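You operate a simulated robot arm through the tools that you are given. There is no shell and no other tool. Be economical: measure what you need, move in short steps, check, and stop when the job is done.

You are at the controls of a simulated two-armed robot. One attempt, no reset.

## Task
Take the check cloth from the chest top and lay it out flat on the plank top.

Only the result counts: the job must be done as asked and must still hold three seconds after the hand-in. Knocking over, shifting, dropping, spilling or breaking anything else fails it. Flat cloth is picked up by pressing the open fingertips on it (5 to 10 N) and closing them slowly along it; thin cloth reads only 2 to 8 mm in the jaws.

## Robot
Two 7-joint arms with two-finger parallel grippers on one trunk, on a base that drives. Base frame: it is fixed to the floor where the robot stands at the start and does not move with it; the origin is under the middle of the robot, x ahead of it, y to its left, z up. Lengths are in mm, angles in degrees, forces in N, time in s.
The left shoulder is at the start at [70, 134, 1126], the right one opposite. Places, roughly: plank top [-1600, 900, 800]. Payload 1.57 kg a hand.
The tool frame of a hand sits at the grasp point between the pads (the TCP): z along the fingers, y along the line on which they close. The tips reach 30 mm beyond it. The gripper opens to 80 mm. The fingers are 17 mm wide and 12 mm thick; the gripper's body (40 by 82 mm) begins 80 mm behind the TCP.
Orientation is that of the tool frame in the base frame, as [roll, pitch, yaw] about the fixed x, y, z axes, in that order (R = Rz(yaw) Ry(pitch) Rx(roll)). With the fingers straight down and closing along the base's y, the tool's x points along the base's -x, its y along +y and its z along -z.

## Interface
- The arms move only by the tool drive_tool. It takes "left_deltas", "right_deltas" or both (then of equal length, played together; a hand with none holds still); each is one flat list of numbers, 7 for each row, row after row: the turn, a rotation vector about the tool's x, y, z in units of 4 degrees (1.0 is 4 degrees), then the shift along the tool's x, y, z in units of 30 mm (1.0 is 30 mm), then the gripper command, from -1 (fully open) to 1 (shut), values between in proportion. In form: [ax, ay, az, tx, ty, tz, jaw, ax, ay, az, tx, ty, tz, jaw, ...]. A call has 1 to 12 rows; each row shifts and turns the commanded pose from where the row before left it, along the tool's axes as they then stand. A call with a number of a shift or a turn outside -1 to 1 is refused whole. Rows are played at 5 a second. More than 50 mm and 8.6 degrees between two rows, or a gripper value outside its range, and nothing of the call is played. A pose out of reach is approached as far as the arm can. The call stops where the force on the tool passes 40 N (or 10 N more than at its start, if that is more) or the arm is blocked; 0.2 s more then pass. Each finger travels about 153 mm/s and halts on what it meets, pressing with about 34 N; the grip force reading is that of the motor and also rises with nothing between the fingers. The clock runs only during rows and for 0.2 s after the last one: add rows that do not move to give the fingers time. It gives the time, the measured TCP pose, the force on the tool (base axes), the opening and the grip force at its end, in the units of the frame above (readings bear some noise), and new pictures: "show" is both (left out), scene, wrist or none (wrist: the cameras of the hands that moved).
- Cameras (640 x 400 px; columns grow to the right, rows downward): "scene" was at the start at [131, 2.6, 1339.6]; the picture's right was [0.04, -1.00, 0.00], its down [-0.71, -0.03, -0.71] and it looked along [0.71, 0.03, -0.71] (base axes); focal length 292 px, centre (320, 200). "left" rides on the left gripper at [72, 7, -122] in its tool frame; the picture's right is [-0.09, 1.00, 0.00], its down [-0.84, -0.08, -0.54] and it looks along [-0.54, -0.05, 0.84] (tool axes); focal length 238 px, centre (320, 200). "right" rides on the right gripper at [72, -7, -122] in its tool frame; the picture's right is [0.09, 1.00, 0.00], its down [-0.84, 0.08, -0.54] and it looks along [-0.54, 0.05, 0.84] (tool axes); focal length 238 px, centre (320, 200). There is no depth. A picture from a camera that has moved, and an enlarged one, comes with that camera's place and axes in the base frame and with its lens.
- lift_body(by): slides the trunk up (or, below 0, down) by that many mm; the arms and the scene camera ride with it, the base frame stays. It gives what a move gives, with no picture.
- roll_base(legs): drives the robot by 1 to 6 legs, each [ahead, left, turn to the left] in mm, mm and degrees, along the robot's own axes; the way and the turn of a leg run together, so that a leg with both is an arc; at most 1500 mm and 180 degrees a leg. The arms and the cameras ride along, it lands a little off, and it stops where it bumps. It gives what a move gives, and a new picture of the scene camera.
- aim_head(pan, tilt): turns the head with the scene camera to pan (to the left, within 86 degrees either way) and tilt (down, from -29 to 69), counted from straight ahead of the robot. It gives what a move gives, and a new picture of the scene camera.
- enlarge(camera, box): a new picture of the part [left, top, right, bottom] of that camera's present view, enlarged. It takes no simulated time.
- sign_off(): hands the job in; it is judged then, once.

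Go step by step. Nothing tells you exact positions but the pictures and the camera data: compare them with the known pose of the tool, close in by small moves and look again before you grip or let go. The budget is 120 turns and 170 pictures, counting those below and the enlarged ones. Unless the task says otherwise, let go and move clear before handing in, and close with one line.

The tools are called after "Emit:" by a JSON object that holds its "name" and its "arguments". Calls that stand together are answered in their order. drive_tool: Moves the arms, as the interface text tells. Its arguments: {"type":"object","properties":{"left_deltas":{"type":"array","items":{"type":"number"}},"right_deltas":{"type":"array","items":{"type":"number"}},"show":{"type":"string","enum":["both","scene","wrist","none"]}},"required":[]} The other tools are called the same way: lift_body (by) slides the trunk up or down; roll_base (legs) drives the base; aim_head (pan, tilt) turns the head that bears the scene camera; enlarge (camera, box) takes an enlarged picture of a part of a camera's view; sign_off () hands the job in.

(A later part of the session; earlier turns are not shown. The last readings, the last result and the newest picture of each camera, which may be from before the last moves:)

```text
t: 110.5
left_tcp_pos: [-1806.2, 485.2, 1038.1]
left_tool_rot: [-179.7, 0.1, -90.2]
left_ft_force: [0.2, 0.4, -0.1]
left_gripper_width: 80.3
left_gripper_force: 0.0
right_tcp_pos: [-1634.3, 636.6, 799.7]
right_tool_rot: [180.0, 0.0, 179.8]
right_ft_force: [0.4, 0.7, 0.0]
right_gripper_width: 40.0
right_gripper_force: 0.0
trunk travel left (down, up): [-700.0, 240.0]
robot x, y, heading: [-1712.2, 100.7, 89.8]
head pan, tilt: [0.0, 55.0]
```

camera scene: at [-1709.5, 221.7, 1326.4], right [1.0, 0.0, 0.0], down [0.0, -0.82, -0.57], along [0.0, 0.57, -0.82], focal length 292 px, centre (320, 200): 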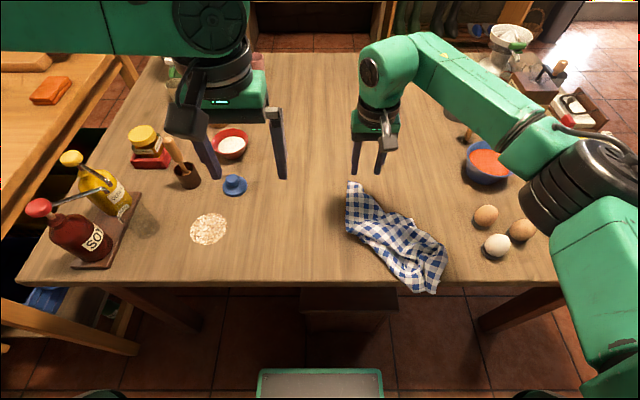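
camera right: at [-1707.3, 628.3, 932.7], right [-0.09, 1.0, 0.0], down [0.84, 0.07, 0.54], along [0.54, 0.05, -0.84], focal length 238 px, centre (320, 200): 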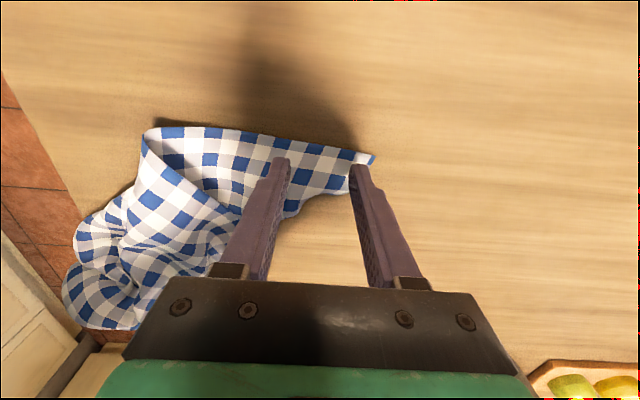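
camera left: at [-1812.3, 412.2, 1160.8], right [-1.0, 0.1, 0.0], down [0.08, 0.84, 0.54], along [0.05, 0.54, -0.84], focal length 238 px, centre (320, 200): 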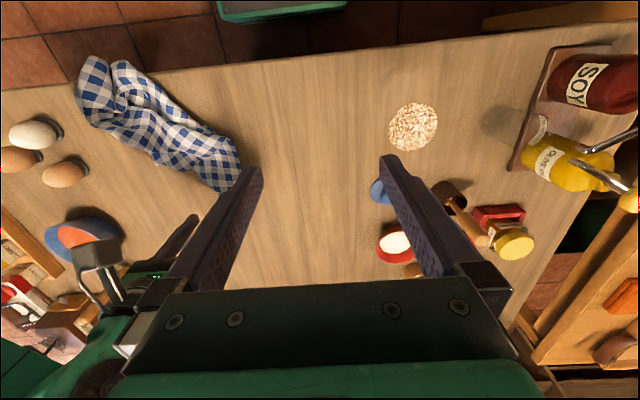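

Emit:
{"name": "drive_tool", "arguments": {"right_deltas": [0, 0, 0, 0, 0, 0.08, 0, 0, 0, 0, 0, 0, 0.08, 0, 0, 0, 0, 0, 0, 0.08, 0, 0, 0, 0, 0, 0, 0, 0], "show": "wrist"}}

```text
t: 111.5
left_tcp_pos: [-1805.7, 484.4, 1037.6]
left_tool_rot: [-179.8, 0.0, -90.2]
left_ft_force: [0.0, 0.7, 0.0]
left_gripper_width: 80.0
left_gripper_force: 0.1
right_tcp_pos: [-1634.6, 635.4, 793.1]
right_tool_rot: [180.0, -0.1, 179.8]
right_ft_force: [-0.6, -0.2, -0.2]
right_gripper_width: 39.8
right_gripper_force: 0.0
trunk travel left (down, up): [-700.0, 240.0]
robot x, y, heading: [-1708.2, 105.0, 90.0]
head pan, tilt: [0.0, 55.0]
camera right: at [-1706.9, 628.9, 915.2], right [-0.09, 1.0, 0.0], down [0.84, 0.07, 0.54], along [0.54, 0.05, -0.84], focal length 238 px, centre (320, 200)
```

right: 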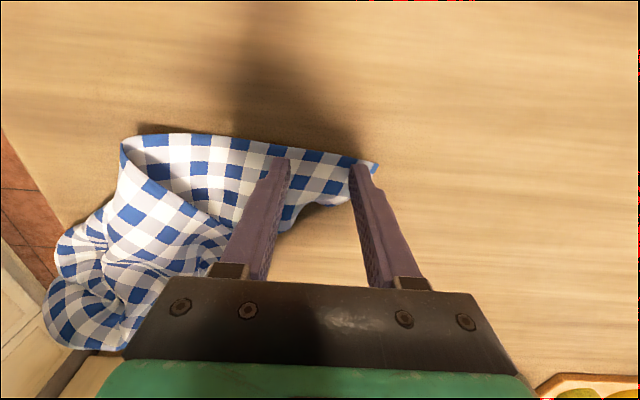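

The table is lower still (~750). Continue down.

Emit:
{"name": "drive_tool", "arguments": {"right_deltas": [0, 0, 0, 0, 0, 0.1, 0, 0, 0, 0, 0, 0, 0.1, 0, 0, 0, 0, 0, 0, 0.1, 0, 0, 0, 0, 0, 0, 0, 0], "show": "none"}}

Emit:
{"name": "drive_tool", "arguments": {"right_deltas": [0, 0, 0, 0, 0, 0.07, 0, 0, 0, 0, 0, 0, 0, 0], "show": "none"}}

Emit:
{"name": "drive_tool", "arguments": {"right_deltas": [0, 0, 0, 0, 0, 0.07, 0, 0, 0, 0, 0, 0, 0, 0], "show": "wrist"}}

```text
t: 112.4
left_tcp_pos: [-1806.2, 483.0, 1039.2]
left_tool_rot: [-179.8, 0.1, -90.4]
left_ft_force: [0.6, 0.8, 0.2]
left_gripper_width: 80.0
left_gripper_force: 0.1
right_tcp_pos: [-1635.6, 637.9, 792.3]
right_tool_rot: [179.5, -0.3, 179.6]
right_ft_force: [5.0, -4.3, 25.4]
right_gripper_width: 43.3
right_gripper_force: 2.3
trunk travel left (down, up): [-700.0, 240.0]
robot x, y, heading: [-1708.7, 100.9, 89.8]
head pan, tilt: [0.0, 55.0]
stopped in row 4 (right hand): the force on the tool passed its limit (the readings are from after the stop); the commanded pose is now the measured one
```

```text
t: 113.0
left_tcp_pos: [-1806.5, 482.9, 1039.9]
left_tool_rot: [-179.8, 0.1, -90.3]
left_ft_force: [0.1, 0.8, 0.1]
left_gripper_width: 79.8
left_gripper_force: 0.0
right_tcp_pos: [-1636.4, 638.9, 791.5]
right_tool_rot: [179.2, -0.4, 179.6]
right_ft_force: [2.5, -2.5, 21.7]
right_gripper_width: 41.6
right_gripper_force: 0.9
trunk travel left (down, up): [-700.0, 240.0]
robot x, y, heading: [-1707.8, 97.9, 90.0]
head pan, tilt: [0.0, 55.0]
stopped in row 2 (right hand): the force on the tool passed its limit (the readings are from after the stop); the commanded pose is now the measured one
```

```text
t: 113.6
left_tcp_pos: [-1807.2, 481.4, 1040.5]
left_tool_rot: [-179.9, 0.3, -90.4]
left_ft_force: [0.2, 0.3, 0.7]
left_gripper_width: 80.1
left_gripper_force: 0.0
right_tcp_pos: [-1635.9, 637.7, 792.2]
right_tool_rot: [179.0, -0.4, 179.6]
right_ft_force: [2.4, 5.7, 40.5]
right_gripper_width: 34.5
right_gripper_force: 0.1
trunk travel left (down, up): [-700.0, 240.0]
robot x, y, heading: [-1707.8, 102.6, 90.0]
head pan, tilt: [0.0, 55.0]
camera right: at [-1707.7, 629.4, 914.7], right [-0.09, 1.0, 0.02], down [0.84, 0.06, 0.54], along [0.53, 0.06, -0.84], focal length 238 px, centre (320, 200)
```

right: 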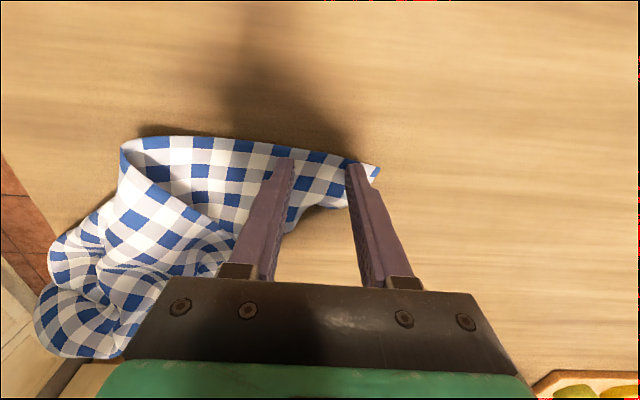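

Contact is at TCP ≈ 792 (surface ≈ 761); I overpressed. Back off slightly and level.

Emit:
{"name": "drive_tool", "arguments": {"right_deltas": [0.25, -0.1, 0, 0, 0, -0.1, 0, 0, 0, 0, 0, 0, 0, 0], "show": "none"}}

```text
t: 114.2
left_tcp_pos: [-1806.3, 482.5, 1039.6]
left_tool_rot: [-179.7, 0.3, -90.3]
left_ft_force: [1.6, -1.2, -0.1]
left_gripper_width: 79.9
left_gripper_force: 0.1
right_tcp_pos: [-1635.9, 638.1, 792.0]
right_tool_rot: [-179.8, 0.1, 179.6]
right_ft_force: [-3.0, 5.2, 26.1]
right_gripper_width: 34.9
right_gripper_force: 0.1
trunk travel left (down, up): [-700.0, 240.0]
robot x, y, heading: [-1707.9, 101.5, 90.1]
head pan, tilt: [0.0, 55.0]
```

Emit:
{"name": "drive_tool", "arguments": {"right_deltas": [0, 0, 0, 0, 0, -0.06, 0, 0, 0, 0, 0, 0, 0, 0], "show": "none"}}

```text
t: 114.8
left_tcp_pos: [-1807.3, 484.3, 1038.2]
left_tool_rot: [-179.8, 0.1, -90.3]
left_ft_force: [-0.7, 0.0, 0.0]
left_gripper_width: 80.1
left_gripper_force: 0.1
right_tcp_pos: [-1635.7, 636.4, 792.7]
right_tool_rot: [-179.6, 0.2, 179.8]
right_ft_force: [-2.9, 1.1, 14.2]
right_gripper_width: 36.6
right_gripper_force: 0.1
trunk travel left (down, up): [-700.0, 240.0]
robot x, y, heading: [-1709.3, 99.6, 90.0]
head pan, tilt: [0.0, 55.0]
```

Now ease a touch more and close slowly.

Emit:
{"name": "drive_tool", "arguments": {"right_deltas": [0, 0, 0, 0, 0, -0.02, 0, 0, 0, 0, 0, 0, 0, 0.05, 0, 0, 0, 0, 0, 0, 0.15, 0, 0, 0, 0, 0, 0, 0.25, 0, 0, 0, 0, 0, 0, 0.35, 0, 0, 0, 0, 0, 0, 0.45, 0, 0, 0, 0, 0, 0, 0.55, 0, 0, 0, 0, 0, 0, 0.65, 0, 0, 0, 0, 0, 0, 0.75, 0, 0, 0, 0, 0, 0, 0.87, 0, 0, 0, 0, 0, 0, 1, 0, 0, 0, 0, 0, 0, 1], "show": "wrist"}}

```text
t: 117.4
left_tcp_pos: [-1807.1, 484.9, 1038.2]
left_tool_rot: [-179.8, 0.0, -90.3]
left_ft_force: [-0.9, -0.6, 0.3]
left_gripper_width: 80.1
left_gripper_force: 0.2
right_tcp_pos: [-1635.2, 638.9, 792.7]
right_tool_rot: [-179.6, 0.2, 179.7]
right_ft_force: [0.1, 0.2, 2.3]
right_gripper_width: 0.0
right_gripper_force: 21.1
trunk travel left (down, up): [-700.0, 240.0]
robot x, y, heading: [-1706.7, 101.7, 89.8]
head pan, tilt: [0.0, 55.0]
camera right: at [-1708.2, 633.7, 913.9], right [-0.09, 1.0, -0.01], down [0.84, 0.08, 0.54], along [0.54, 0.04, -0.84], focal length 238 px, centre (320, 200)
```

right: 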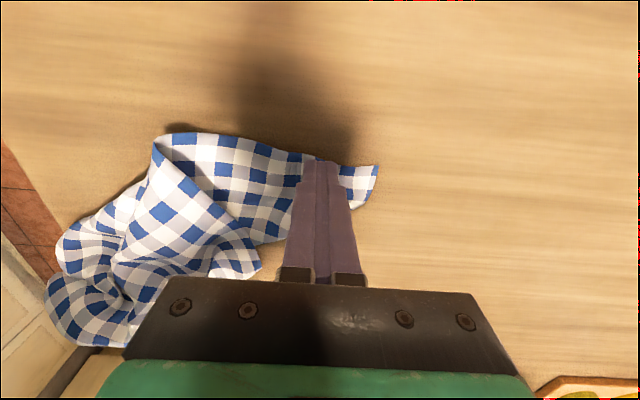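

Empty again. Retry wider (56 mm), slightly further in.

Emit:
{"name": "drive_tool", "arguments": {"right_deltas": [-0.1, 0, 0, 0, 0, -0.3, 1, 0, 0, 0, 0, 0, 0, -0.4, 0, 0, 0, -0.2, -0.3, 0, -0.4, 0, 0, 0, 0, 0, 0, -0.4, 0, 0, 0, 0, 0, 0.2, -0.4, 0, 0, 0, 0, 0, 0.08, -0.4, 0, 0, 0, 0, 0, 0, -0.4], "show": "wrist"}}

```text
t: 119.0
left_tcp_pos: [-1806.8, 485.6, 1039.2]
left_tool_rot: [-180.0, 0.0, -90.4]
left_ft_force: [0.3, -0.3, 0.0]
left_gripper_width: 80.0
left_gripper_force: 0.1
right_tcp_pos: [-1629.2, 629.5, 793.1]
right_tool_rot: [180.0, 0.1, 179.5]
right_ft_force: [1.2, -0.3, 0.0]
right_gripper_width: 56.0
right_gripper_force: 0.0
trunk travel left (down, up): [-700.0, 240.0]
robot x, y, heading: [-1707.1, 101.6, 89.9]
head pan, tilt: [0.0, 55.0]
camera right: at [-1701.8, 623.6, 915.3], right [-0.09, 1.0, 0.0], down [0.84, 0.07, 0.54], along [0.54, 0.05, -0.84], focal length 238 px, centre (320, 200)
```

right: 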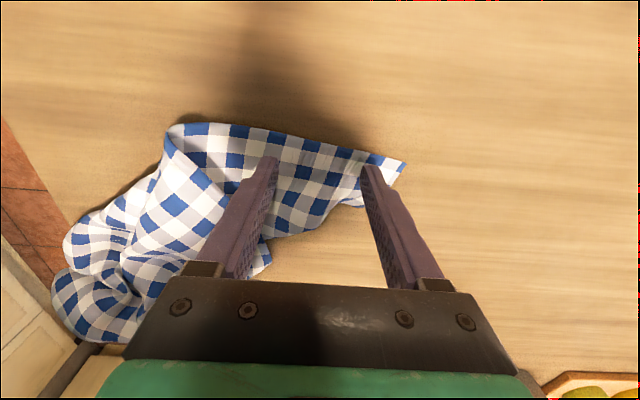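

Emit:
{"name": "drive_tool", "arguments": {"right_deltas": [0, 0, 0, 0, 0, 0.05, -0.4, 0, 0, 0, 0, 0, 0, -0.4], "show": "none"}}

```text
t: 119.6
left_tcp_pos: [-1807.1, 484.2, 1039.9]
left_tool_rot: [-179.7, 0.0, -90.3]
left_ft_force: [0.3, 0.4, -0.2]
left_gripper_width: 79.9
left_gripper_force: 0.0
right_tcp_pos: [-1628.5, 629.4, 792.2]
right_tool_rot: [-180.0, 0.1, 179.6]
right_ft_force: [-0.8, 0.9, 6.2]
right_gripper_width: 55.5
right_gripper_force: 0.1
trunk travel left (down, up): [-700.0, 240.0]
robot x, y, heading: [-1710.4, 102.6, 90.1]
head pan, tilt: [0.0, 55.0]
```

Emit:
{"name": "drive_tool", "arguments": {"right_deltas": [0, 0, 0, 0, 0, 0.012, -0.4, 0, 0, 0, 0, 0, 0, -0.25, 0, 0, 0, 0, 0, 0, -0.1, 0, 0, 0, 0, 0, 0, 0.05, 0, 0, 0, 0, 0, 0, 0.2, 0, 0, 0, 0, 0, 0, 0.32, 0, 0, 0, 0, 0, 0, 0.44, 0, 0, 0, 0, 0, 0, 0.56], "show": "wrist"}}

```text
t: 121.4
left_tcp_pos: [-1806.0, 484.1, 1039.4]
left_tool_rot: [-179.8, 0.1, -90.4]
left_ft_force: [-0.3, 0.5, 0.5]
left_gripper_width: 80.1
left_gripper_force: 0.1
right_tcp_pos: [-1630.3, 629.8, 793.0]
right_tool_rot: [179.9, 0.1, 179.6]
right_ft_force: [-0.8, 1.9, 10.9]
right_gripper_width: 15.5
right_gripper_force: 0.1
trunk travel left (down, up): [-700.0, 240.0]
robot x, y, heading: [-1706.4, 98.6, 90.2]
head pan, tilt: [0.0, 55.0]
camera right: at [-1701.9, 623.2, 914.3], right [-0.09, 1.0, 0.0], down [0.84, 0.07, 0.54], along [0.54, 0.05, -0.84], focal length 238 px, centre (320, 200)
```

right: 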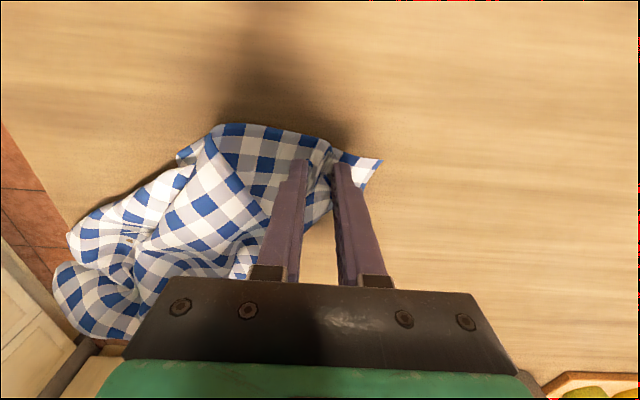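

A fold is forming; finish the closing.

Emit:
{"name": "drive_tool", "arguments": {"right_deltas": [0, 0, 0, 0, 0, 0, 0.64, 0, 0, 0, 0, 0, 0, 0.72, 0, 0, 0, 0, 0, 0, 0.8, 0, 0, 0, 0, 0, 0, 0.88, 0, 0, 0, 0, 0, 0, 1, 0, 0, 0, 0, 0, 0, 1], "show": "none"}}

```text
t: 122.8
left_tcp_pos: [-1806.8, 483.4, 1038.9]
left_tool_rot: [-179.9, 0.1, -90.3]
left_ft_force: [-0.2, -0.1, -0.5]
left_gripper_width: 80.3
left_gripper_force: 0.1
right_tcp_pos: [-1630.2, 629.4, 793.0]
right_tool_rot: [180.0, 0.2, 179.7]
right_ft_force: [0.1, -0.3, 12.0]
right_gripper_width: 2.3
right_gripper_force: 23.6
trunk travel left (down, up): [-700.0, 240.0]
robot x, y, heading: [-1708.2, 99.6, 90.0]
head pan, tilt: [0.0, 55.0]
```

Held (2.3 mm). I lift and draw back toward the robot so the cloth hangs free.

Emit:
{"name": "drive_tool", "arguments": {"right_deltas": [0, 0, 0, 0, 0, -0.6, 1, 0, 0, 0, 0, 0, -1, 1, 0, 0, 0, 0, -0.3, -1, 1, 0, 0, 0, 0, -0.3, -1, 1, 0, 0, 0, 0, -0.3, -1, 1, 0, 0, 0, 0, -0.3, -1, 1, 0, 0, 0, 0, -0.3, -1, 1, 0, 0, 0, 0, -0.3, -1, 1, 0, 0, 0, 0, -0.3, -1, 1, 0, 0, 0, 0, -0.3, -1, 1, 0, 0, 0, 0, -0.3, -1, 1, 0, 0, 0, 0, -0.3, -1, 1], "show": "none"}}

Emit:
{"name": "drive_tool", "arguments": {"right_deltas": [0, 0, 0, 0, -0.3, -0.9, 1, 0, 0, 0, 0, -0.3, -0.9, 1, 0, 0, 0, 0, 0, 0, 1, 0, 0, 0, 0, 0, 0, 1, 0, 0, 0, 0, 0, 0, 1, 0, 0, 0, 0, 0, 0, 1], "show": "both"}}

```text
t: 125.4
left_tcp_pos: [-1806.3, 484.7, 1038.9]
left_tool_rot: [-179.8, 0.1, -90.3]
left_ft_force: [-0.4, -0.5, 0.2]
left_gripper_width: 79.9
left_gripper_force: 0.1
right_tcp_pos: [-1630.7, 539.7, 1140.5]
right_tool_rot: [179.9, 0.1, 179.7]
right_ft_force: [-0.2, -0.2, -0.9]
right_gripper_width: 2.4
right_gripper_force: 24.0
trunk travel left (down, up): [-700.0, 240.0]
robot x, y, heading: [-1712.6, 100.8, 89.9]
head pan, tilt: [0.0, 55.0]
```

```text
t: 126.8
left_tcp_pos: [-1807.0, 486.3, 1037.7]
left_tool_rot: [-179.8, 0.0, -90.3]
left_ft_force: [-0.7, -0.1, -1.8]
left_gripper_width: 79.9
left_gripper_force: 0.1
right_tcp_pos: [-1630.7, 524.3, 1194.3]
right_tool_rot: [179.9, -0.1, 179.6]
right_ft_force: [0.1, -0.1, -0.3]
right_gripper_width: 2.4
right_gripper_force: 23.4
trunk travel left (down, up): [-700.0, 240.0]
robot x, y, heading: [-1708.2, 103.3, 89.9]
head pan, tilt: [0.0, 55.0]
camera scene: at [-1709.7, 222.6, 1326.3], right [1.0, 0.0, 0.0], down [0.0, -0.82, -0.57], along [0.0, 0.57, -0.82], focal length 292 px, centre (320, 200)
camera right: at [-1702.3, 517.4, 1315.4], right [-0.09, 1.0, 0.0], down [0.84, 0.07, 0.54], along [0.54, 0.05, -0.84], focal length 238 px, centre (320, 200)
```

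scene: 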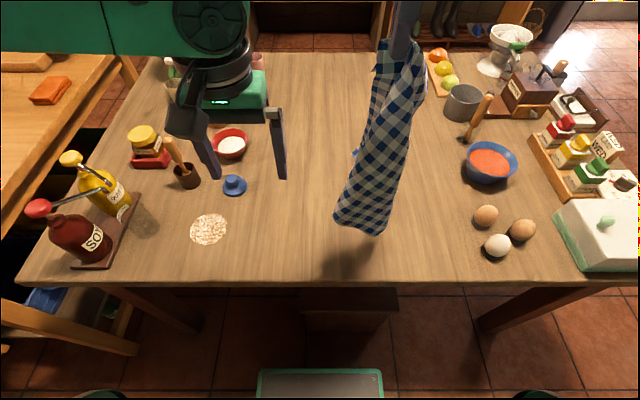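
right: 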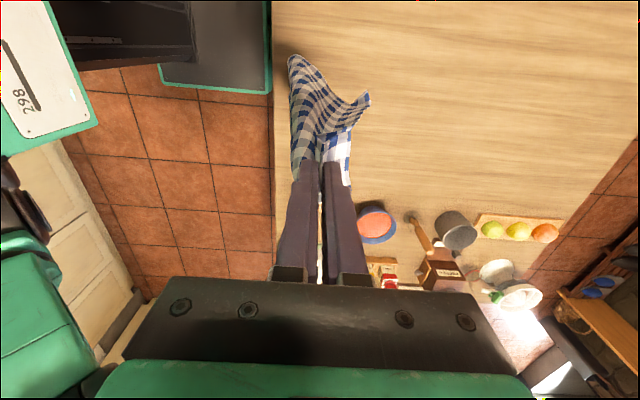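

Emit:
{"name": "enlarge", "arguments": {"camera": "scene", "box": [300, 20, 460, 250]}}

```text
1.74 times, centred on (380, 135) of scene
camera zoom: at [-1709.7, 222.6, 1326.3], right [1.0, 0.0, 0.0], down [0.0, -0.82, -0.57], along [0.0, 0.57, -0.82], focal length 508 px, centre (216, 313)
```

zoom: 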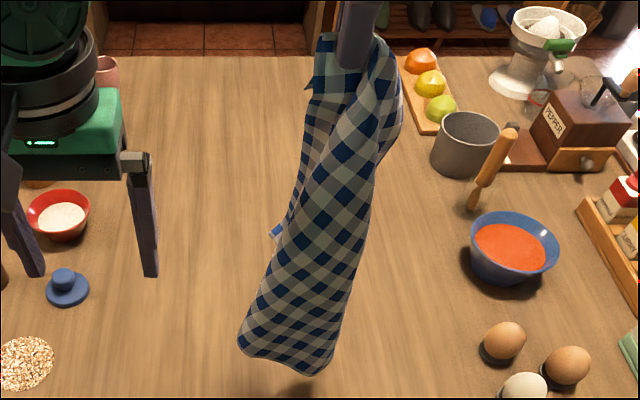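

The cloth now hangs from near corner C1, and I can locate the adjacent free corner A at about (−1686, 483, 906) from two views. I'll turn the left gripper 90° to grip A in the air.

Emit:
{"name": "drive_tool", "arguments": {"left_deltas": [0, 0, 1, 0, 0, 0, -1, 0, 0, 1, 0, 0, 0, -1, 0, 0, 1, 0, 0, 0, -1, 0, 0, 1, 0, 0, 0, -1, 0, 0, 1, 0, 0, 0, -1, 0, 0, 1, 0, 0, 0, -1, 0, 0, 1, 0, 0, 0, -1, 0, 0, 1, 0, 0, 0, -1, 0, 0, 1, 0, 0, 0, -1, 0, 0, 1, 0, 0, 0, -1, 0, 0, 1, 0, 0, 0, -1, 0, 0, 1, 0, 0, 0, -1], "show": "none"}}

Emit:
{"name": "drive_tool", "arguments": {"left_deltas": [0, 0, 1, 0, 0, 0, -1, 0, 0, 1, 0, 0, 0, -1, 0, 0, 1, 0, 0, 0, -1, 0, 0, 1, 0, 0, 0, -1, 0, 0, 1, 0, 0, 0, -1, 0, 0, 1, 0, 0, 0, -1, 0, 0, 1, 0, 0, 0, -1, 0, 0, 1, 0, 0, 0, -1, 0, 0, 1, 0, 0, 0, -1, 0, 0, 1, 0, 0, 0, -1, 0, 0, 0.5, 0, 0, 0, -1], "show": "none"}}

Emit:
{"name": "drive_tool", "arguments": {"left_deltas": [0, -1, 0, 0, 0, 0, -1, 0, -1, 0, 0, 0, 0, -1, 0, -1, 0, 0, 0, 0, -1, 0, -1, 0, 0, 0, 0, -1, 0, -1, 0, 0, 0, 0, -1, 0, -1, 0, 0, 0, 0, -1, 0, -1, 0, 0, 0, 0, -1, 0, 0, 0, 0, 0, 0, -1], "show": "both"}}

```text
t: 129.4
left_tcp_pos: [-1806.8, 486.0, 1037.9]
left_tool_rot: [-179.9, 0.2, -138.3]
left_ft_force: [-0.7, -0.5, 0.7]
left_gripper_width: 79.8
left_gripper_force: 0.1
right_tcp_pos: [-1630.3, 522.7, 1194.1]
right_tool_rot: [-180.0, 0.1, 179.6]
right_ft_force: [0.1, -0.6, 0.0]
right_gripper_width: 2.3
right_gripper_force: 23.5
trunk travel left (down, up): [-700.0, 240.0]
robot x, y, heading: [-1712.6, 99.1, 90.1]
head pan, tilt: [0.0, 55.0]
```

```text
t: 131.8
left_tcp_pos: [-1805.7, 484.4, 1038.2]
left_tool_rot: [-179.9, 0.1, 179.6]
left_ft_force: [0.8, 0.0, -0.4]
left_gripper_width: 80.2
left_gripper_force: 0.0
right_tcp_pos: [-1629.8, 522.7, 1192.7]
right_tool_rot: [179.9, 0.0, 179.6]
right_ft_force: [0.1, -0.2, -0.6]
right_gripper_width: 2.4
right_gripper_force: 23.9
trunk travel left (down, up): [-700.0, 240.0]
robot x, y, heading: [-1709.0, 96.9, 89.7]
head pan, tilt: [0.0, 55.0]
```

```text
t: 133.6
left_tcp_pos: [-1805.9, 485.3, 1039.2]
left_tool_rot: [179.9, 28.1, 179.9]
left_ft_force: [0.6, 0.1, -0.1]
left_gripper_width: 80.2
left_gripper_force: 0.0
right_tcp_pos: [-1629.3, 523.5, 1192.9]
right_tool_rot: [-179.9, 0.0, 179.6]
right_ft_force: [-0.2, 1.0, 0.0]
right_gripper_width: 2.5
right_gripper_force: 23.4
trunk travel left (down, up): [-700.0, 240.0]
robot x, y, heading: [-1709.7, 100.9, 90.0]
head pan, tilt: [0.0, 55.0]
camera scene: at [-1709.5, 222.2, 1326.3], right [1.0, 0.0, 0.0], down [0.0, -0.82, -0.57], along [0.0, 0.57, -0.82], focal length 292 px, centre (320, 200)
camera left: at [-1925.3, 491.9, 1112.1], right [0.09, 1.0, 0.04], down [0.48, -0.08, 0.87], along [0.87, -0.05, -0.48], focal length 238 px, centre (320, 200)
```

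scene: 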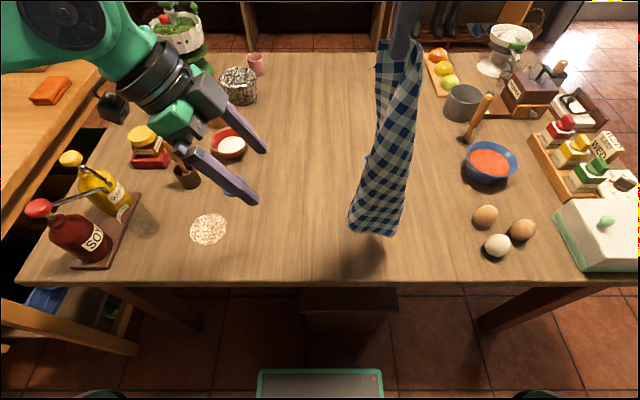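
left: 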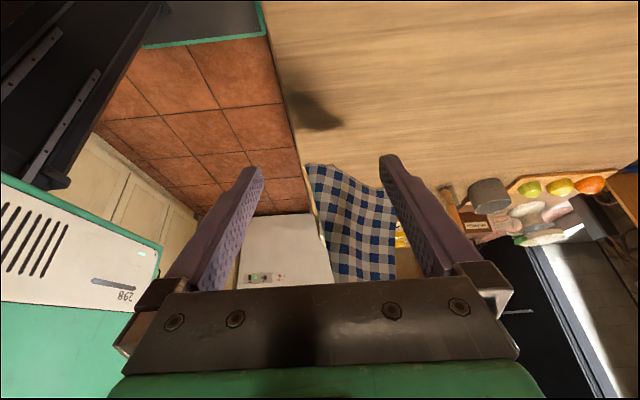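

A hangs now near (−1661, 455, 909), too far inward for the left arm. I swing the right hand 100 mm left, giving way with the left.

Emit:
{"name": "drive_tool", "arguments": {"left_deltas": [0, 0, 0, 0.587, 0, -0.313, -1, 0, 0, 0, 0.587, 0, -0.313, -1, 0, 0, 0, 0, 0, 0, -1, 0, 0, 0, 0, 0, 0, -1, 0, 0, 0, 0, 0, 0, -1, 0, 0, 0, 0, 0, 0, -1, 0, 0, 0, 0, 0, 0, -1, 0, 0, 0, 0, 0, 0, -1, 0, 0, 0, 0, 0, 0, -1, 0, 0, 0, 0, 0, 0, -1], "right_deltas": [0, 0, 0, 0.5, 0, 0, 1, 0, 0, 0, 0.5, 0, 0, 1, 0, 0, 0, 0.5, 0, 0, 1, 0, 0, 0, 0.5, 0, 0, 1, 0, 0, 0, 0.5, 0, 0, 1, 0, 0, 0, 0.5, 0, 0, 1, 0, 0, 0, 0, 0, 0, 1, 0, 0, 0, 0, 0, 0, 1, 0, 0, 0, 0, 0, 0, 1, 0, 0, 0, 0, 0, 0, 1], "show": "both"}}

```text
t: 135.8
left_tcp_pos: [-1845.3, 483.5, 1038.9]
left_tool_rot: [180.0, 28.2, 179.8]
left_ft_force: [0.4, 0.8, 0.0]
left_gripper_width: 80.0
left_gripper_force: 0.1
right_tcp_pos: [-1722.0, 522.9, 1193.0]
right_tool_rot: [179.9, 0.1, 179.6]
right_ft_force: [-0.3, -0.2, 0.1]
right_gripper_width: 2.2
right_gripper_force: 23.7
trunk travel left (down, up): [-700.0, 240.0]
robot x, y, heading: [-1713.7, 100.0, 89.9]
head pan, tilt: [0.0, 55.0]
camera scene: at [-1709.7, 222.2, 1326.3], right [1.0, 0.0, 0.0], down [0.0, -0.82, -0.57], along [0.0, 0.57, -0.82], focal length 292 px, centre (320, 200)
camera right: at [-1794.2, 517.3, 1314.6], right [-0.09, 1.0, 0.0], down [0.84, 0.07, 0.54], along [0.54, 0.05, -0.84], focal length 238 px, centre (320, 200)
camera left: at [-1964.9, 491.5, 1111.9], right [0.09, 1.0, 0.04], down [0.48, -0.08, 0.87], along [0.87, -0.05, -0.49], focal length 238 px, centre (320, 200)
```

scene: 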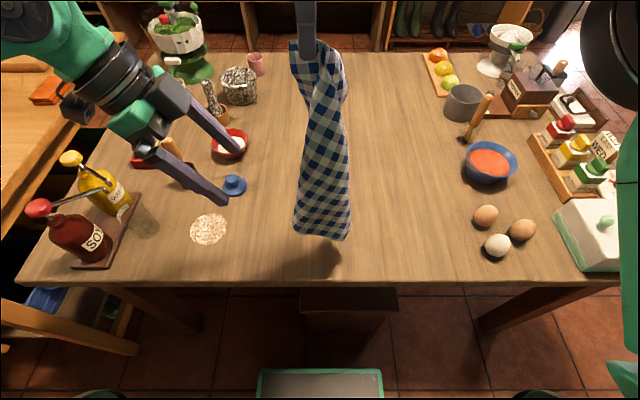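
right: 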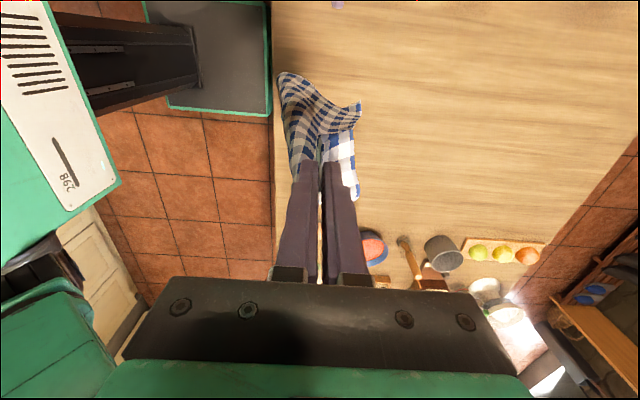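
left: 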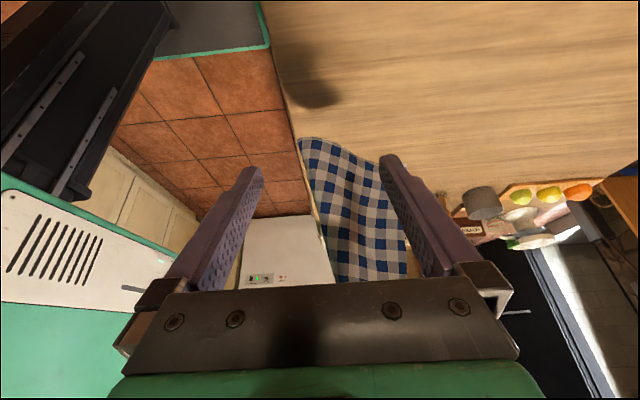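

A is triangulated at (−1753, 461, 910). I move the left hand in along its fingers to straddle it.

Emit:
{"name": "drive_tool", "arguments": {"left_deltas": [0, 0, 0, -0.193, -0.086, 0.838, -1, 0, 0, 0, -0.193, -0.086, 0.838, -1, 0, 0, 0, -0.193, -0.086, 0.838, -1, 0, 0, 0, -0.193, -0.086, 0.838, -1, 0, 0, 0, -0.193, -0.086, 0.838, -1, 0, 0, 0, 0, 0, 0, -1], "show": "both"}}

```text
t: 137.2
left_tcp_pos: [-1762.5, 472.2, 941.1]
left_tool_rot: [-180.0, 28.1, 179.7]
left_ft_force: [-1.2, 0.1, 1.5]
left_gripper_width: 80.2
left_gripper_force: 0.0
right_tcp_pos: [-1721.9, 522.7, 1193.6]
right_tool_rot: [-180.0, 0.2, 179.6]
right_ft_force: [-0.8, -0.2, -0.3]
right_gripper_width: 2.4
right_gripper_force: 24.3
trunk travel left (down, up): [-700.0, 240.0]
robot x, y, heading: [-1711.1, 105.1, 89.6]
head pan, tilt: [0.0, 55.0]
camera scene: at [-1710.2, 221.9, 1326.4], right [1.0, 0.0, 0.0], down [0.0, -0.82, -0.57], along [0.0, 0.57, -0.82], focal length 292 px, centre (320, 200)
camera left: at [-1881.9, 478.4, 1014.6], right [0.09, 1.0, 0.04], down [0.48, -0.08, 0.87], along [0.87, -0.05, -0.49], focal length 238 px, centre (320, 200)
```

scene: 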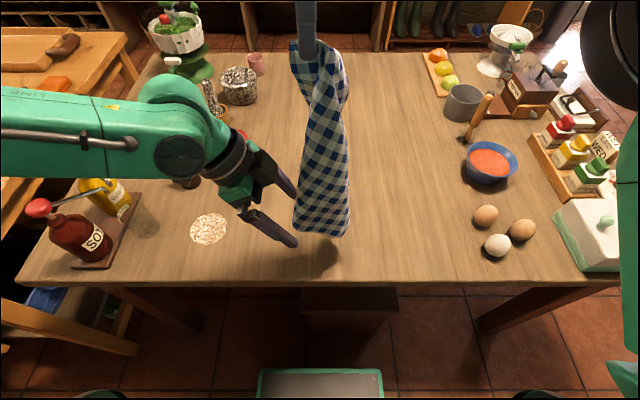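
left: 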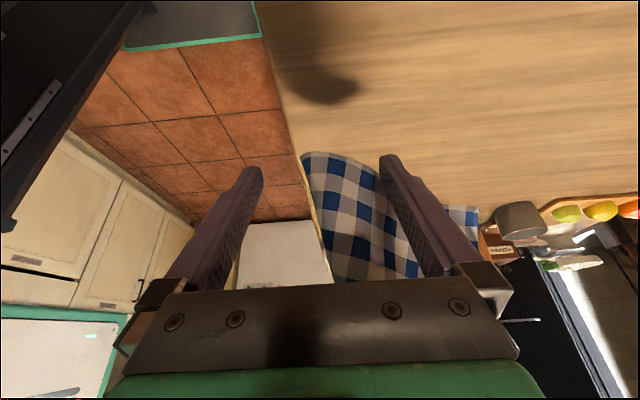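

A is between the fingers; one more step in, then close.

Emit:
{"name": "drive_tool", "arguments": {"left_deltas": [0, 0, 0, -0.22, -0.06, 0.5, -1, 0, 0, 0, -0.22, -0.06, 0.5, -1, 0, 0, 0, 0, 0, 0, -1, 0, 0, 0, 0, 0, 0, -0.5, 0, 0, 0, 0, 0, 0, 0, 0, 0, 0, 0, 0, 0, 0.5, 0, 0, 0, 0, 0, 0, 1, 0, 0, 0, 0, 0, 0, 1, 0, 0, 0, 0, 0, 0, 1], "show": "both"}}

```text
t: 139.2
left_tcp_pos: [-1735.5, 467.9, 920.3]
left_tool_rot: [-180.0, 28.2, 179.9]
left_ft_force: [0.1, 0.1, -0.3]
left_gripper_width: 2.7
left_gripper_force: 24.0
right_tcp_pos: [-1721.1, 523.7, 1193.3]
right_tool_rot: [-179.9, 0.1, 179.6]
right_ft_force: [0.6, -0.8, -0.4]
right_gripper_width: 2.4
right_gripper_force: 24.2
trunk travel left (down, up): [-700.0, 240.0]
robot x, y, heading: [-1711.8, 101.0, 89.9]
head pan, tilt: [0.0, 55.0]
camera scene: at [-1709.8, 222.2, 1326.3], right [1.0, 0.0, 0.0], down [0.0, -0.82, -0.57], along [0.0, 0.57, -0.82], focal length 292 px, centre (320, 200)
camera left: at [-1855.8, 474.7, 994.2], right [0.09, 1.0, 0.04], down [0.48, -0.08, 0.87], along [0.87, -0.05, -0.49], focal length 238 px, centre (320, 200)
```

scene: 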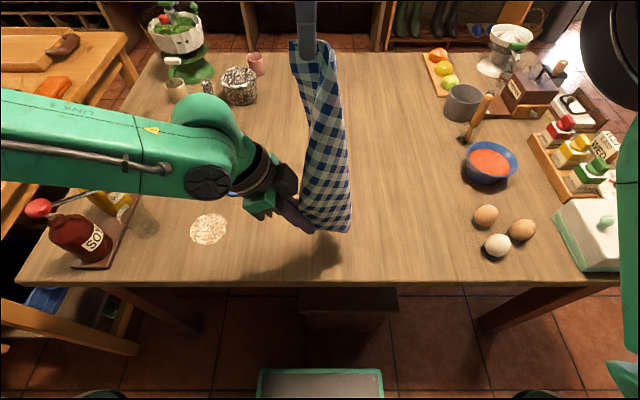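
left: 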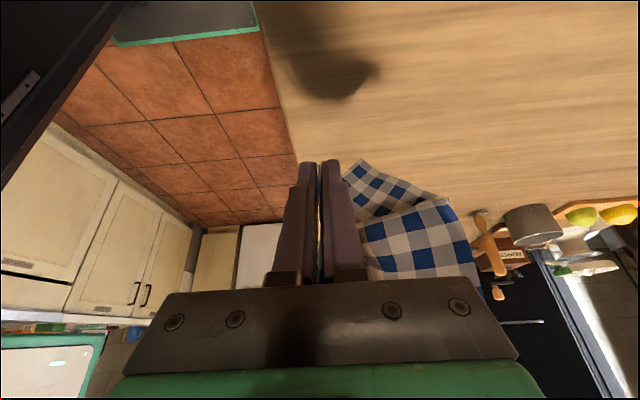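

A is gripped (2.7 mm); now both hands hold adjacent corners. I untilt the left and bring the hands level, about 250 mm apart.

Emit:
{"name": "drive_tool", "arguments": {"left_deltas": [0, 1, 0, 0, 0, 0, 1, 0, 1, 0, 0, 0, 0, 1, 0, 1, 0, 0, 0, 0, 1, 0, 1, 0, 0, 0, 0, 1, 0, 1, 0, 0, 0, 0, 1, 0, 1, 0, 0, 0, 0, 1, 0, 1, 0, 0, 0, 0, 1], "show": "none"}}

Emit:
{"name": "drive_tool", "arguments": {"left_deltas": [0, 0, 0, 0.229, 0.05, -0.958, 1, 0, 0, 0, 0.229, 0.05, -0.958, 1, 0, 0, 0, 0.229, 0.05, -0.958, 1, 0, 0, 0, 0.229, 0.05, -0.958, 1, 0, 0, 0, 0.229, 0.05, -0.958, 1, 0, 0, 0, 0.229, 0.05, -0.958, 1, 0, 0, 0, 0.229, 0.05, -0.958, 1, 0, 0, 0, 0.229, 0.05, -0.958, 1, 0, 0, 0, 0, 0, 0, 1, 0, 0, 0, 0, 0, 0, 1, 0, 0, 0, 0, 0, 0, 1], "right_deltas": [0, 0, 0, -0.754, -0.183, 0.179, 1, 0, 0, 0, -0.754, -0.183, 0.179, 1, 0, 0, 0, -0.754, -0.183, 0.179, 1, 0, 0, 0, -0.754, -0.183, 0.179, 1, 0, 0, 0, -0.754, -0.183, 0.179, 1, 0, 0, 0, -0.754, -0.183, 0.179, 1, 0, 0, 0, -0.754, -0.183, 0.179, 1, 0, 0, 0, -0.754, -0.183, 0.179, 1, 0, 0, 0, 0, 0, 0, 1, 0, 0, 0, 0, 0, 0, 1, 0, 0, 0, 0, 0, 0, 1], "show": "both"}}

```text
t: 140.8
left_tcp_pos: [-1746.6, 463.9, 924.4]
left_tool_rot: [179.9, 0.2, 179.7]
left_ft_force: [-0.4, 0.3, 1.8]
left_gripper_width: 2.6
left_gripper_force: 23.4
left hand out of reach, approached as far as the arm can: row 7
right_tcp_pos: [-1722.1, 523.5, 1193.5]
right_tool_rot: [-180.0, 0.1, 179.6]
right_ft_force: [0.6, 0.3, -1.9]
right_gripper_width: 2.2
right_gripper_force: 24.3
trunk travel left (down, up): [-700.0, 240.0]
robot x, y, heading: [-1709.6, 97.2, 90.0]
head pan, tilt: [0.0, 55.0]
```

```text
t: 143.2
left_tcp_pos: [-1801.7, 478.1, 1152.8]
left_tool_rot: [-179.9, 0.2, 179.7]
left_ft_force: [9.4, -1.3, -2.3]
left_gripper_width: 2.7
left_gripper_force: 23.6
right_tcp_pos: [-1539.9, 478.3, 1150.9]
right_tool_rot: [180.0, 0.0, 179.5]
right_ft_force: [-9.7, 1.1, 1.6]
right_gripper_width: 2.5
right_gripper_force: 23.9
trunk travel left (down, up): [-700.0, 240.0]
robot x, y, heading: [-1709.9, 96.9, 89.7]
head pan, tilt: [0.0, 55.0]
camera scene: at [-1709.5, 221.9, 1326.4], right [1.0, 0.0, 0.0], down [0.0, -0.82, -0.57], along [0.0, 0.57, -0.82], focal length 292 px, centre (320, 200)
camera right: at [-1612.2, 471.1, 1273.3], right [-0.09, 1.0, 0.0], down [0.84, 0.07, 0.54], along [0.54, 0.05, -0.84], focal length 238 px, centre (320, 200)
camera left: at [-1872.3, 483.9, 1274.0], right [0.1, 1.0, 0.0], down [0.83, -0.08, 0.55], along [0.54, -0.05, -0.84], focal length 238 px, centre (320, 200)
```

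scene: 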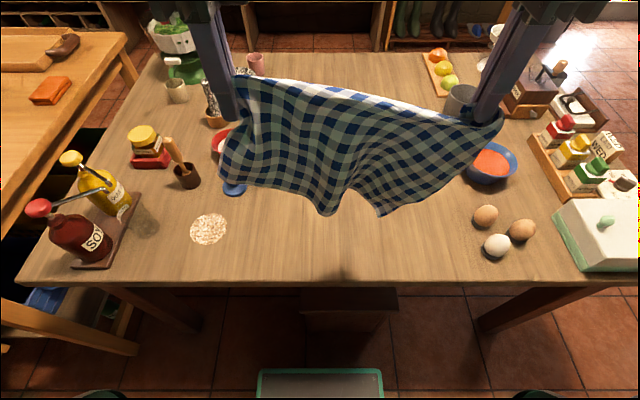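
right: 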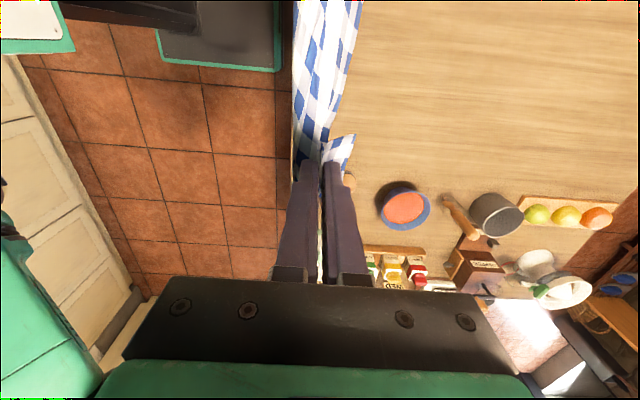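
left: 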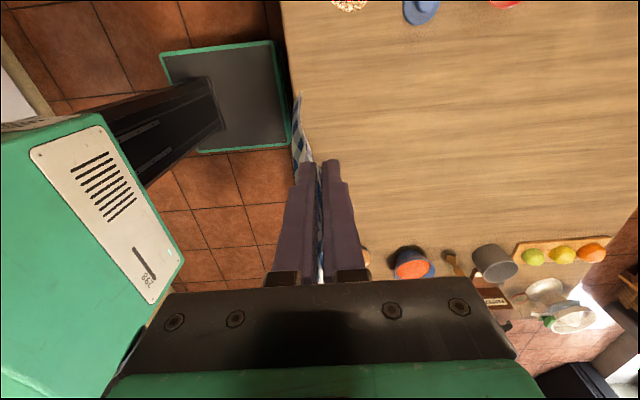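

Excellent: the cloth hangs open between two adjacent corners. To lay it I need forward reach, so I check the space under the table in front of the base.

Emit:
{"name": "aim_head", "arguments": {"pan": 0, "tilt": 69}}

```text
t: 143.9
left_tcp_pos: [-1801.6, 477.3, 1151.7]
left_tool_rot: [-179.9, 0.1, 179.7]
left_ft_force: [8.9, -1.2, -1.8]
left_gripper_width: 2.6
left_gripper_force: 23.9
right_tcp_pos: [-1541.4, 477.8, 1151.4]
right_tool_rot: [-180.0, 0.1, 179.6]
right_ft_force: [-9.7, 0.2, 1.3]
right_gripper_width: 2.4
right_gripper_force: 24.1
trunk travel left (down, up): [-700.0, 240.0]
robot x, y, heading: [-1709.2, 98.8, 89.9]
head pan, tilt: [0.0, 68.8]
camera scene: at [-1709.8, 206.1, 1310.9], right [1.0, 0.0, 0.0], down [0.0, -0.93, -0.36], along [0.0, 0.36, -0.93], focal length 292 px, centre (320, 200)
```

scene: 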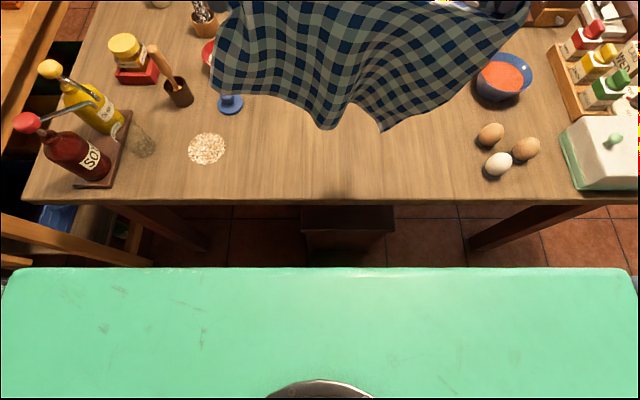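

The stool front is near y 395 and my base front near 313, so 50 mm forward is safe. I move the base 50 ahead and 30 right, and reset the head.

Emit:
{"name": "roll_base", "arguments": {"legs": [[50, -30, 0]]}}

Emit:
{"name": "aim_head", "arguments": {"pan": 0, "tilt": 50}}

```text
t: 144.9
left_tcp_pos: [-1774.1, 524.5, 1153.6]
left_tool_rot: [179.8, 0.3, 179.6]
left_ft_force: [8.7, -0.8, -2.9]
left_gripper_width: 2.6
left_gripper_force: 23.7
right_tcp_pos: [-1511.4, 523.6, 1153.3]
right_tool_rot: [179.9, 0.2, 179.6]
right_ft_force: [-9.3, 0.6, 0.8]
right_gripper_width: 2.9
right_gripper_force: 24.0
trunk travel left (down, up): [-700.0, 240.0]
robot x, y, heading: [-1678.7, 149.5, 90.1]
head pan, tilt: [0.0, 68.8]
camera scene: at [-1682.4, 251.8, 1311.3], right [1.0, 0.0, 0.0], down [0.0, -0.93, -0.37], along [0.0, 0.37, -0.93], focal length 292 px, centre (320, 200)
```

scene: 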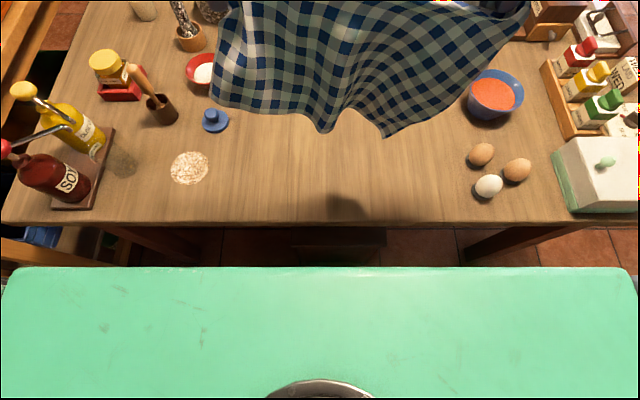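

```text
t: 145.7
left_tcp_pos: [-1771.4, 528.6, 1152.0]
left_tool_rot: [-179.9, 0.3, 179.7]
left_ft_force: [8.5, -0.2, -2.1]
left_gripper_width: 2.7
left_gripper_force: 23.5
right_tcp_pos: [-1510.3, 527.8, 1151.8]
right_tool_rot: [-179.9, 0.0, 179.6]
right_ft_force: [-9.1, 0.9, 1.5]
right_gripper_width: 2.4
right_gripper_force: 23.7
trunk travel left (down, up): [-700.0, 240.0]
robot x, y, heading: [-1676.7, 152.3, 89.8]
head pan, tilt: [0.0, 50.0]
camera scene: at [-1679.0, 278.4, 1332.6], right [1.0, 0.0, 0.0], down [0.0, -0.77, -0.64], along [0.0, 0.64, -0.77], focal length 292 px, centre (320, 200)
```

scene: 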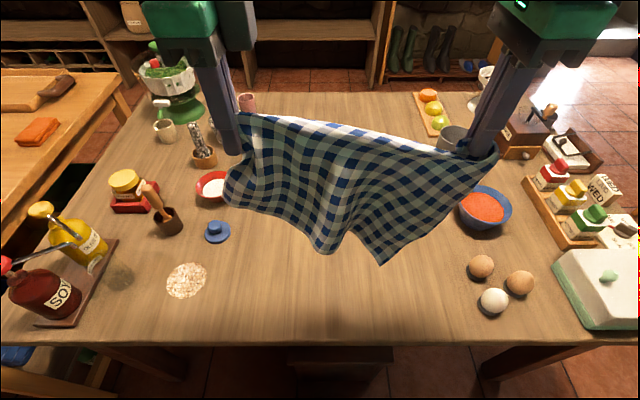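

Emit:
{"name": "enlarge", "arguments": {"camera": "scene", "box": [200, 80, 520, 280]}}

```text
2.00 times, centred on (360, 180) of scene
camera zoom: at [-1679.0, 278.4, 1332.6], right [1.0, 0.0, 0.0], down [0.0, -0.77, -0.64], along [0.0, 0.64, -0.77], focal length 584 px, centre (240, 240)
```

zoom: 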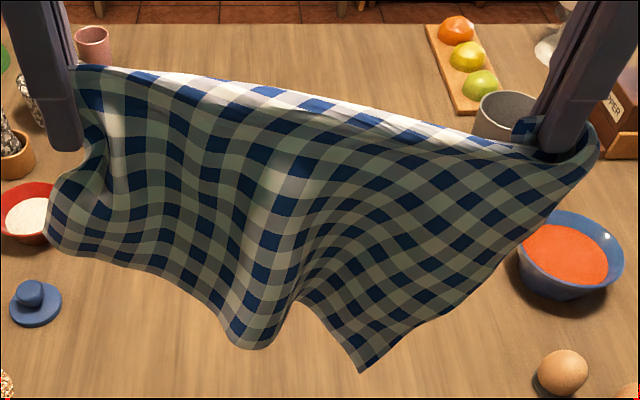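

I pull back 55 mm and lower so the hem touches the plank near the robot.

Emit:
{"name": "drive_tool", "arguments": {"left_deltas": [0, 0, 0, 0, -0.46, 0.9, 1, 0, 0, 0, 0, -0.46, 0.9, 1, 0, 0, 0, 0, -0.46, 0.9, 1, 0, 0, 0, 0, -0.46, 0.9, 1, 0, 0, 0, 0, 0, 0, 1, 0, 0, 0, 0, 0, 0, 1, 0, 0, 0, 0, 0, 0, 1], "right_deltas": [0, 0, 0, 0, -0.46, 0.9, 1, 0, 0, 0, 0, -0.46, 0.9, 1, 0, 0, 0, 0, -0.46, 0.9, 1, 0, 0, 0, 0, -0.46, 0.9, 1, 0, 0, 0, 0, 0, 0, 1, 0, 0, 0, 0, 0, 0, 1, 0, 0, 0, 0, 0, 0, 1], "show": "scene"}}

```text
t: 147.3
left_tcp_pos: [-1770.6, 471.4, 1045.7]
left_tool_rot: [-180.0, 0.1, 179.7]
left_ft_force: [7.9, -1.0, -2.1]
left_gripper_width: 2.5
left_gripper_force: 23.7
right_tcp_pos: [-1510.4, 473.1, 1043.6]
right_tool_rot: [180.0, 0.0, 179.6]
right_ft_force: [-7.6, -0.3, 2.5]
right_gripper_width: 2.4
right_gripper_force: 23.9
trunk travel left (down, up): [-700.0, 240.0]
robot x, y, heading: [-1680.6, 155.1, 89.8]
head pan, tilt: [0.0, 50.0]
camera scene: at [-1679.5, 277.2, 1332.8], right [1.0, 0.0, 0.0], down [0.0, -0.77, -0.64], along [0.0, 0.64, -0.77], focal length 292 px, centre (320, 200)
```

scene: 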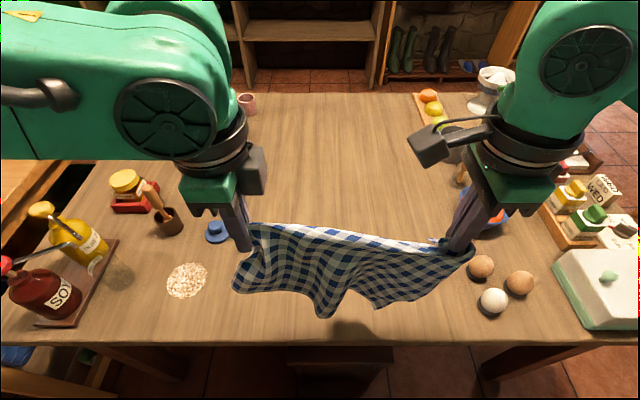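

Now the forward-and-down arc, first part.

Emit:
{"name": "drive_tool", "arguments": {"left_deltas": [0, 0, 0, 0, 0, 0.4, 1, 0, 0, 0, 0, 0.887, 0.043, 1, 0, 0, 0, 0, 0.88, 0.13, 1, 0, 0, 0, 0, 0.86, 0.217, 1, 0, 0, 0, 0, 0.83, 0.3, 1, 0, 0, 0, 0, 0.793, 0.38, 1, 0, 0, 0, 0, 0.747, 0.457, 1], "right_deltas": [0, 0, 0, 0, 0, 0.4, 1, 0, 0, 0, 0, 0.887, 0.043, 1, 0, 0, 0, 0, 0.88, 0.13, 1, 0, 0, 0, 0, 0.86, 0.217, 1, 0, 0, 0, 0, 0.83, 0.3, 1, 0, 0, 0, 0, 0.793, 0.38, 1, 0, 0, 0, 0, 0.747, 0.457, 1], "show": "scene"}}

```text
t: 148.9
left_tcp_pos: [-1771.2, 623.6, 985.0]
left_tool_rot: [-179.8, 0.3, 179.7]
left_ft_force: [7.1, -0.5, -2.0]
left_gripper_width: 2.7
left_gripper_force: 23.9
right_tcp_pos: [-1510.5, 626.8, 985.3]
right_tool_rot: [-179.9, 0.1, 179.7]
right_ft_force: [-6.8, 0.5, 0.4]
right_gripper_width: 2.2
right_gripper_force: 24.4
trunk travel left (down, up): [-700.0, 240.0]
robot x, y, heading: [-1678.1, 154.1, 90.0]
head pan, tilt: [0.0, 50.0]
camera scene: at [-1680.3, 280.0, 1332.6], right [1.0, 0.0, 0.0], down [0.0, -0.77, -0.64], along [0.0, 0.64, -0.77], focal length 292 px, centre (320, 200)
```

scene: 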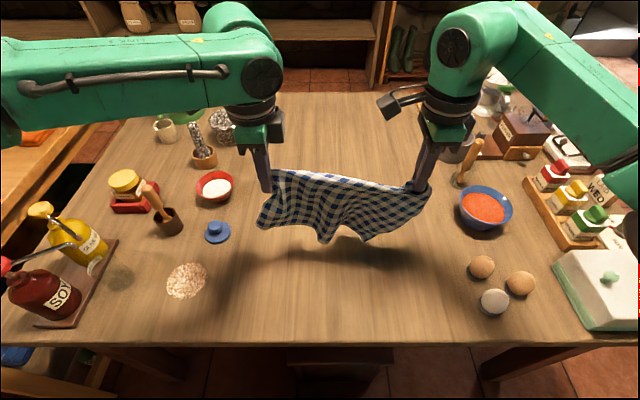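

The hem only just reaches the table at z≈985. I go back to y≈450, set the hem down with some slack, then arc forward again.

Emit:
{"name": "drive_tool", "arguments": {"left_deltas": [0, 0, 0, 0, 0, -0.9, 1, 0, 0, 0, 0, -0.96, -0.5, 1, 0, 0, 0, 0, -0.96, 0, 1, 0, 0, 0, 0, -0.96, 0, 1, 0, 0, 0, 0, -0.96, 0, 1, 0, 0, 0, 0, -0.96, 0, 1, 0, 0, 0, 0, -0.96, 0, 1, 0, 0, 0, 0, 0, 0, 1, 0, 0, 0, 0, 0, 0.9, 1, 0, 0, 0, 0, 0, 0.9, 1, 0, 0, 0, 0, 0, 0.9, 1, 0, 0, 0, 0, 0, 0.5, 1], "right_deltas": [0, 0, 0, 0, 0, -0.9, 1, 0, 0, 0, 0, -0.96, -0.5, 1, 0, 0, 0, 0, -0.96, 0, 1, 0, 0, 0, 0, -0.96, 0, 1, 0, 0, 0, 0, -0.96, 0, 1, 0, 0, 0, 0, -0.96, 0, 1, 0, 0, 0, 0, -0.96, 0, 1, 0, 0, 0, 0, 0, 0, 1, 0, 0, 0, 0, 0, 0.9, 1, 0, 0, 0, 0, 0, 0.9, 1, 0, 0, 0, 0, 0, 0.9, 1, 0, 0, 0, 0, 0, 0.5, 1], "show": "scene"}}

```text
t: 151.5
left_tcp_pos: [-1769.3, 462.3, 960.9]
left_tool_rot: [-180.0, 0.2, 179.6]
left_ft_force: [9.8, -1.9, -2.9]
left_gripper_width: 2.7
left_gripper_force: 24.7
left hand out of reach, approached as far as the arm can: row 10, 11
right_tcp_pos: [-1508.5, 449.2, 930.8]
right_tool_rot: [180.0, 0.1, 179.7]
right_ft_force: [-9.8, 0.9, 3.7]
right_gripper_width: 2.8
right_gripper_force: 24.3
trunk travel left (down, up): [-700.0, 240.0]
robot x, y, heading: [-1678.5, 151.1, 89.9]
head pan, tilt: [0.0, 50.0]
camera scene: at [-1679.8, 277.5, 1332.9], right [1.0, 0.0, 0.0], down [0.0, -0.77, -0.64], along [0.0, 0.64, -0.77], focal length 292 px, centre (320, 200)
```

scene: 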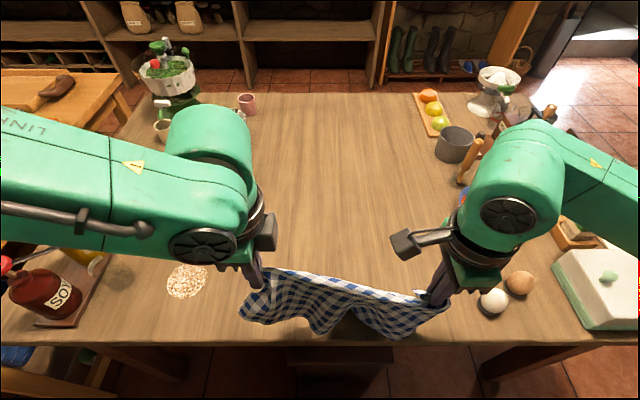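

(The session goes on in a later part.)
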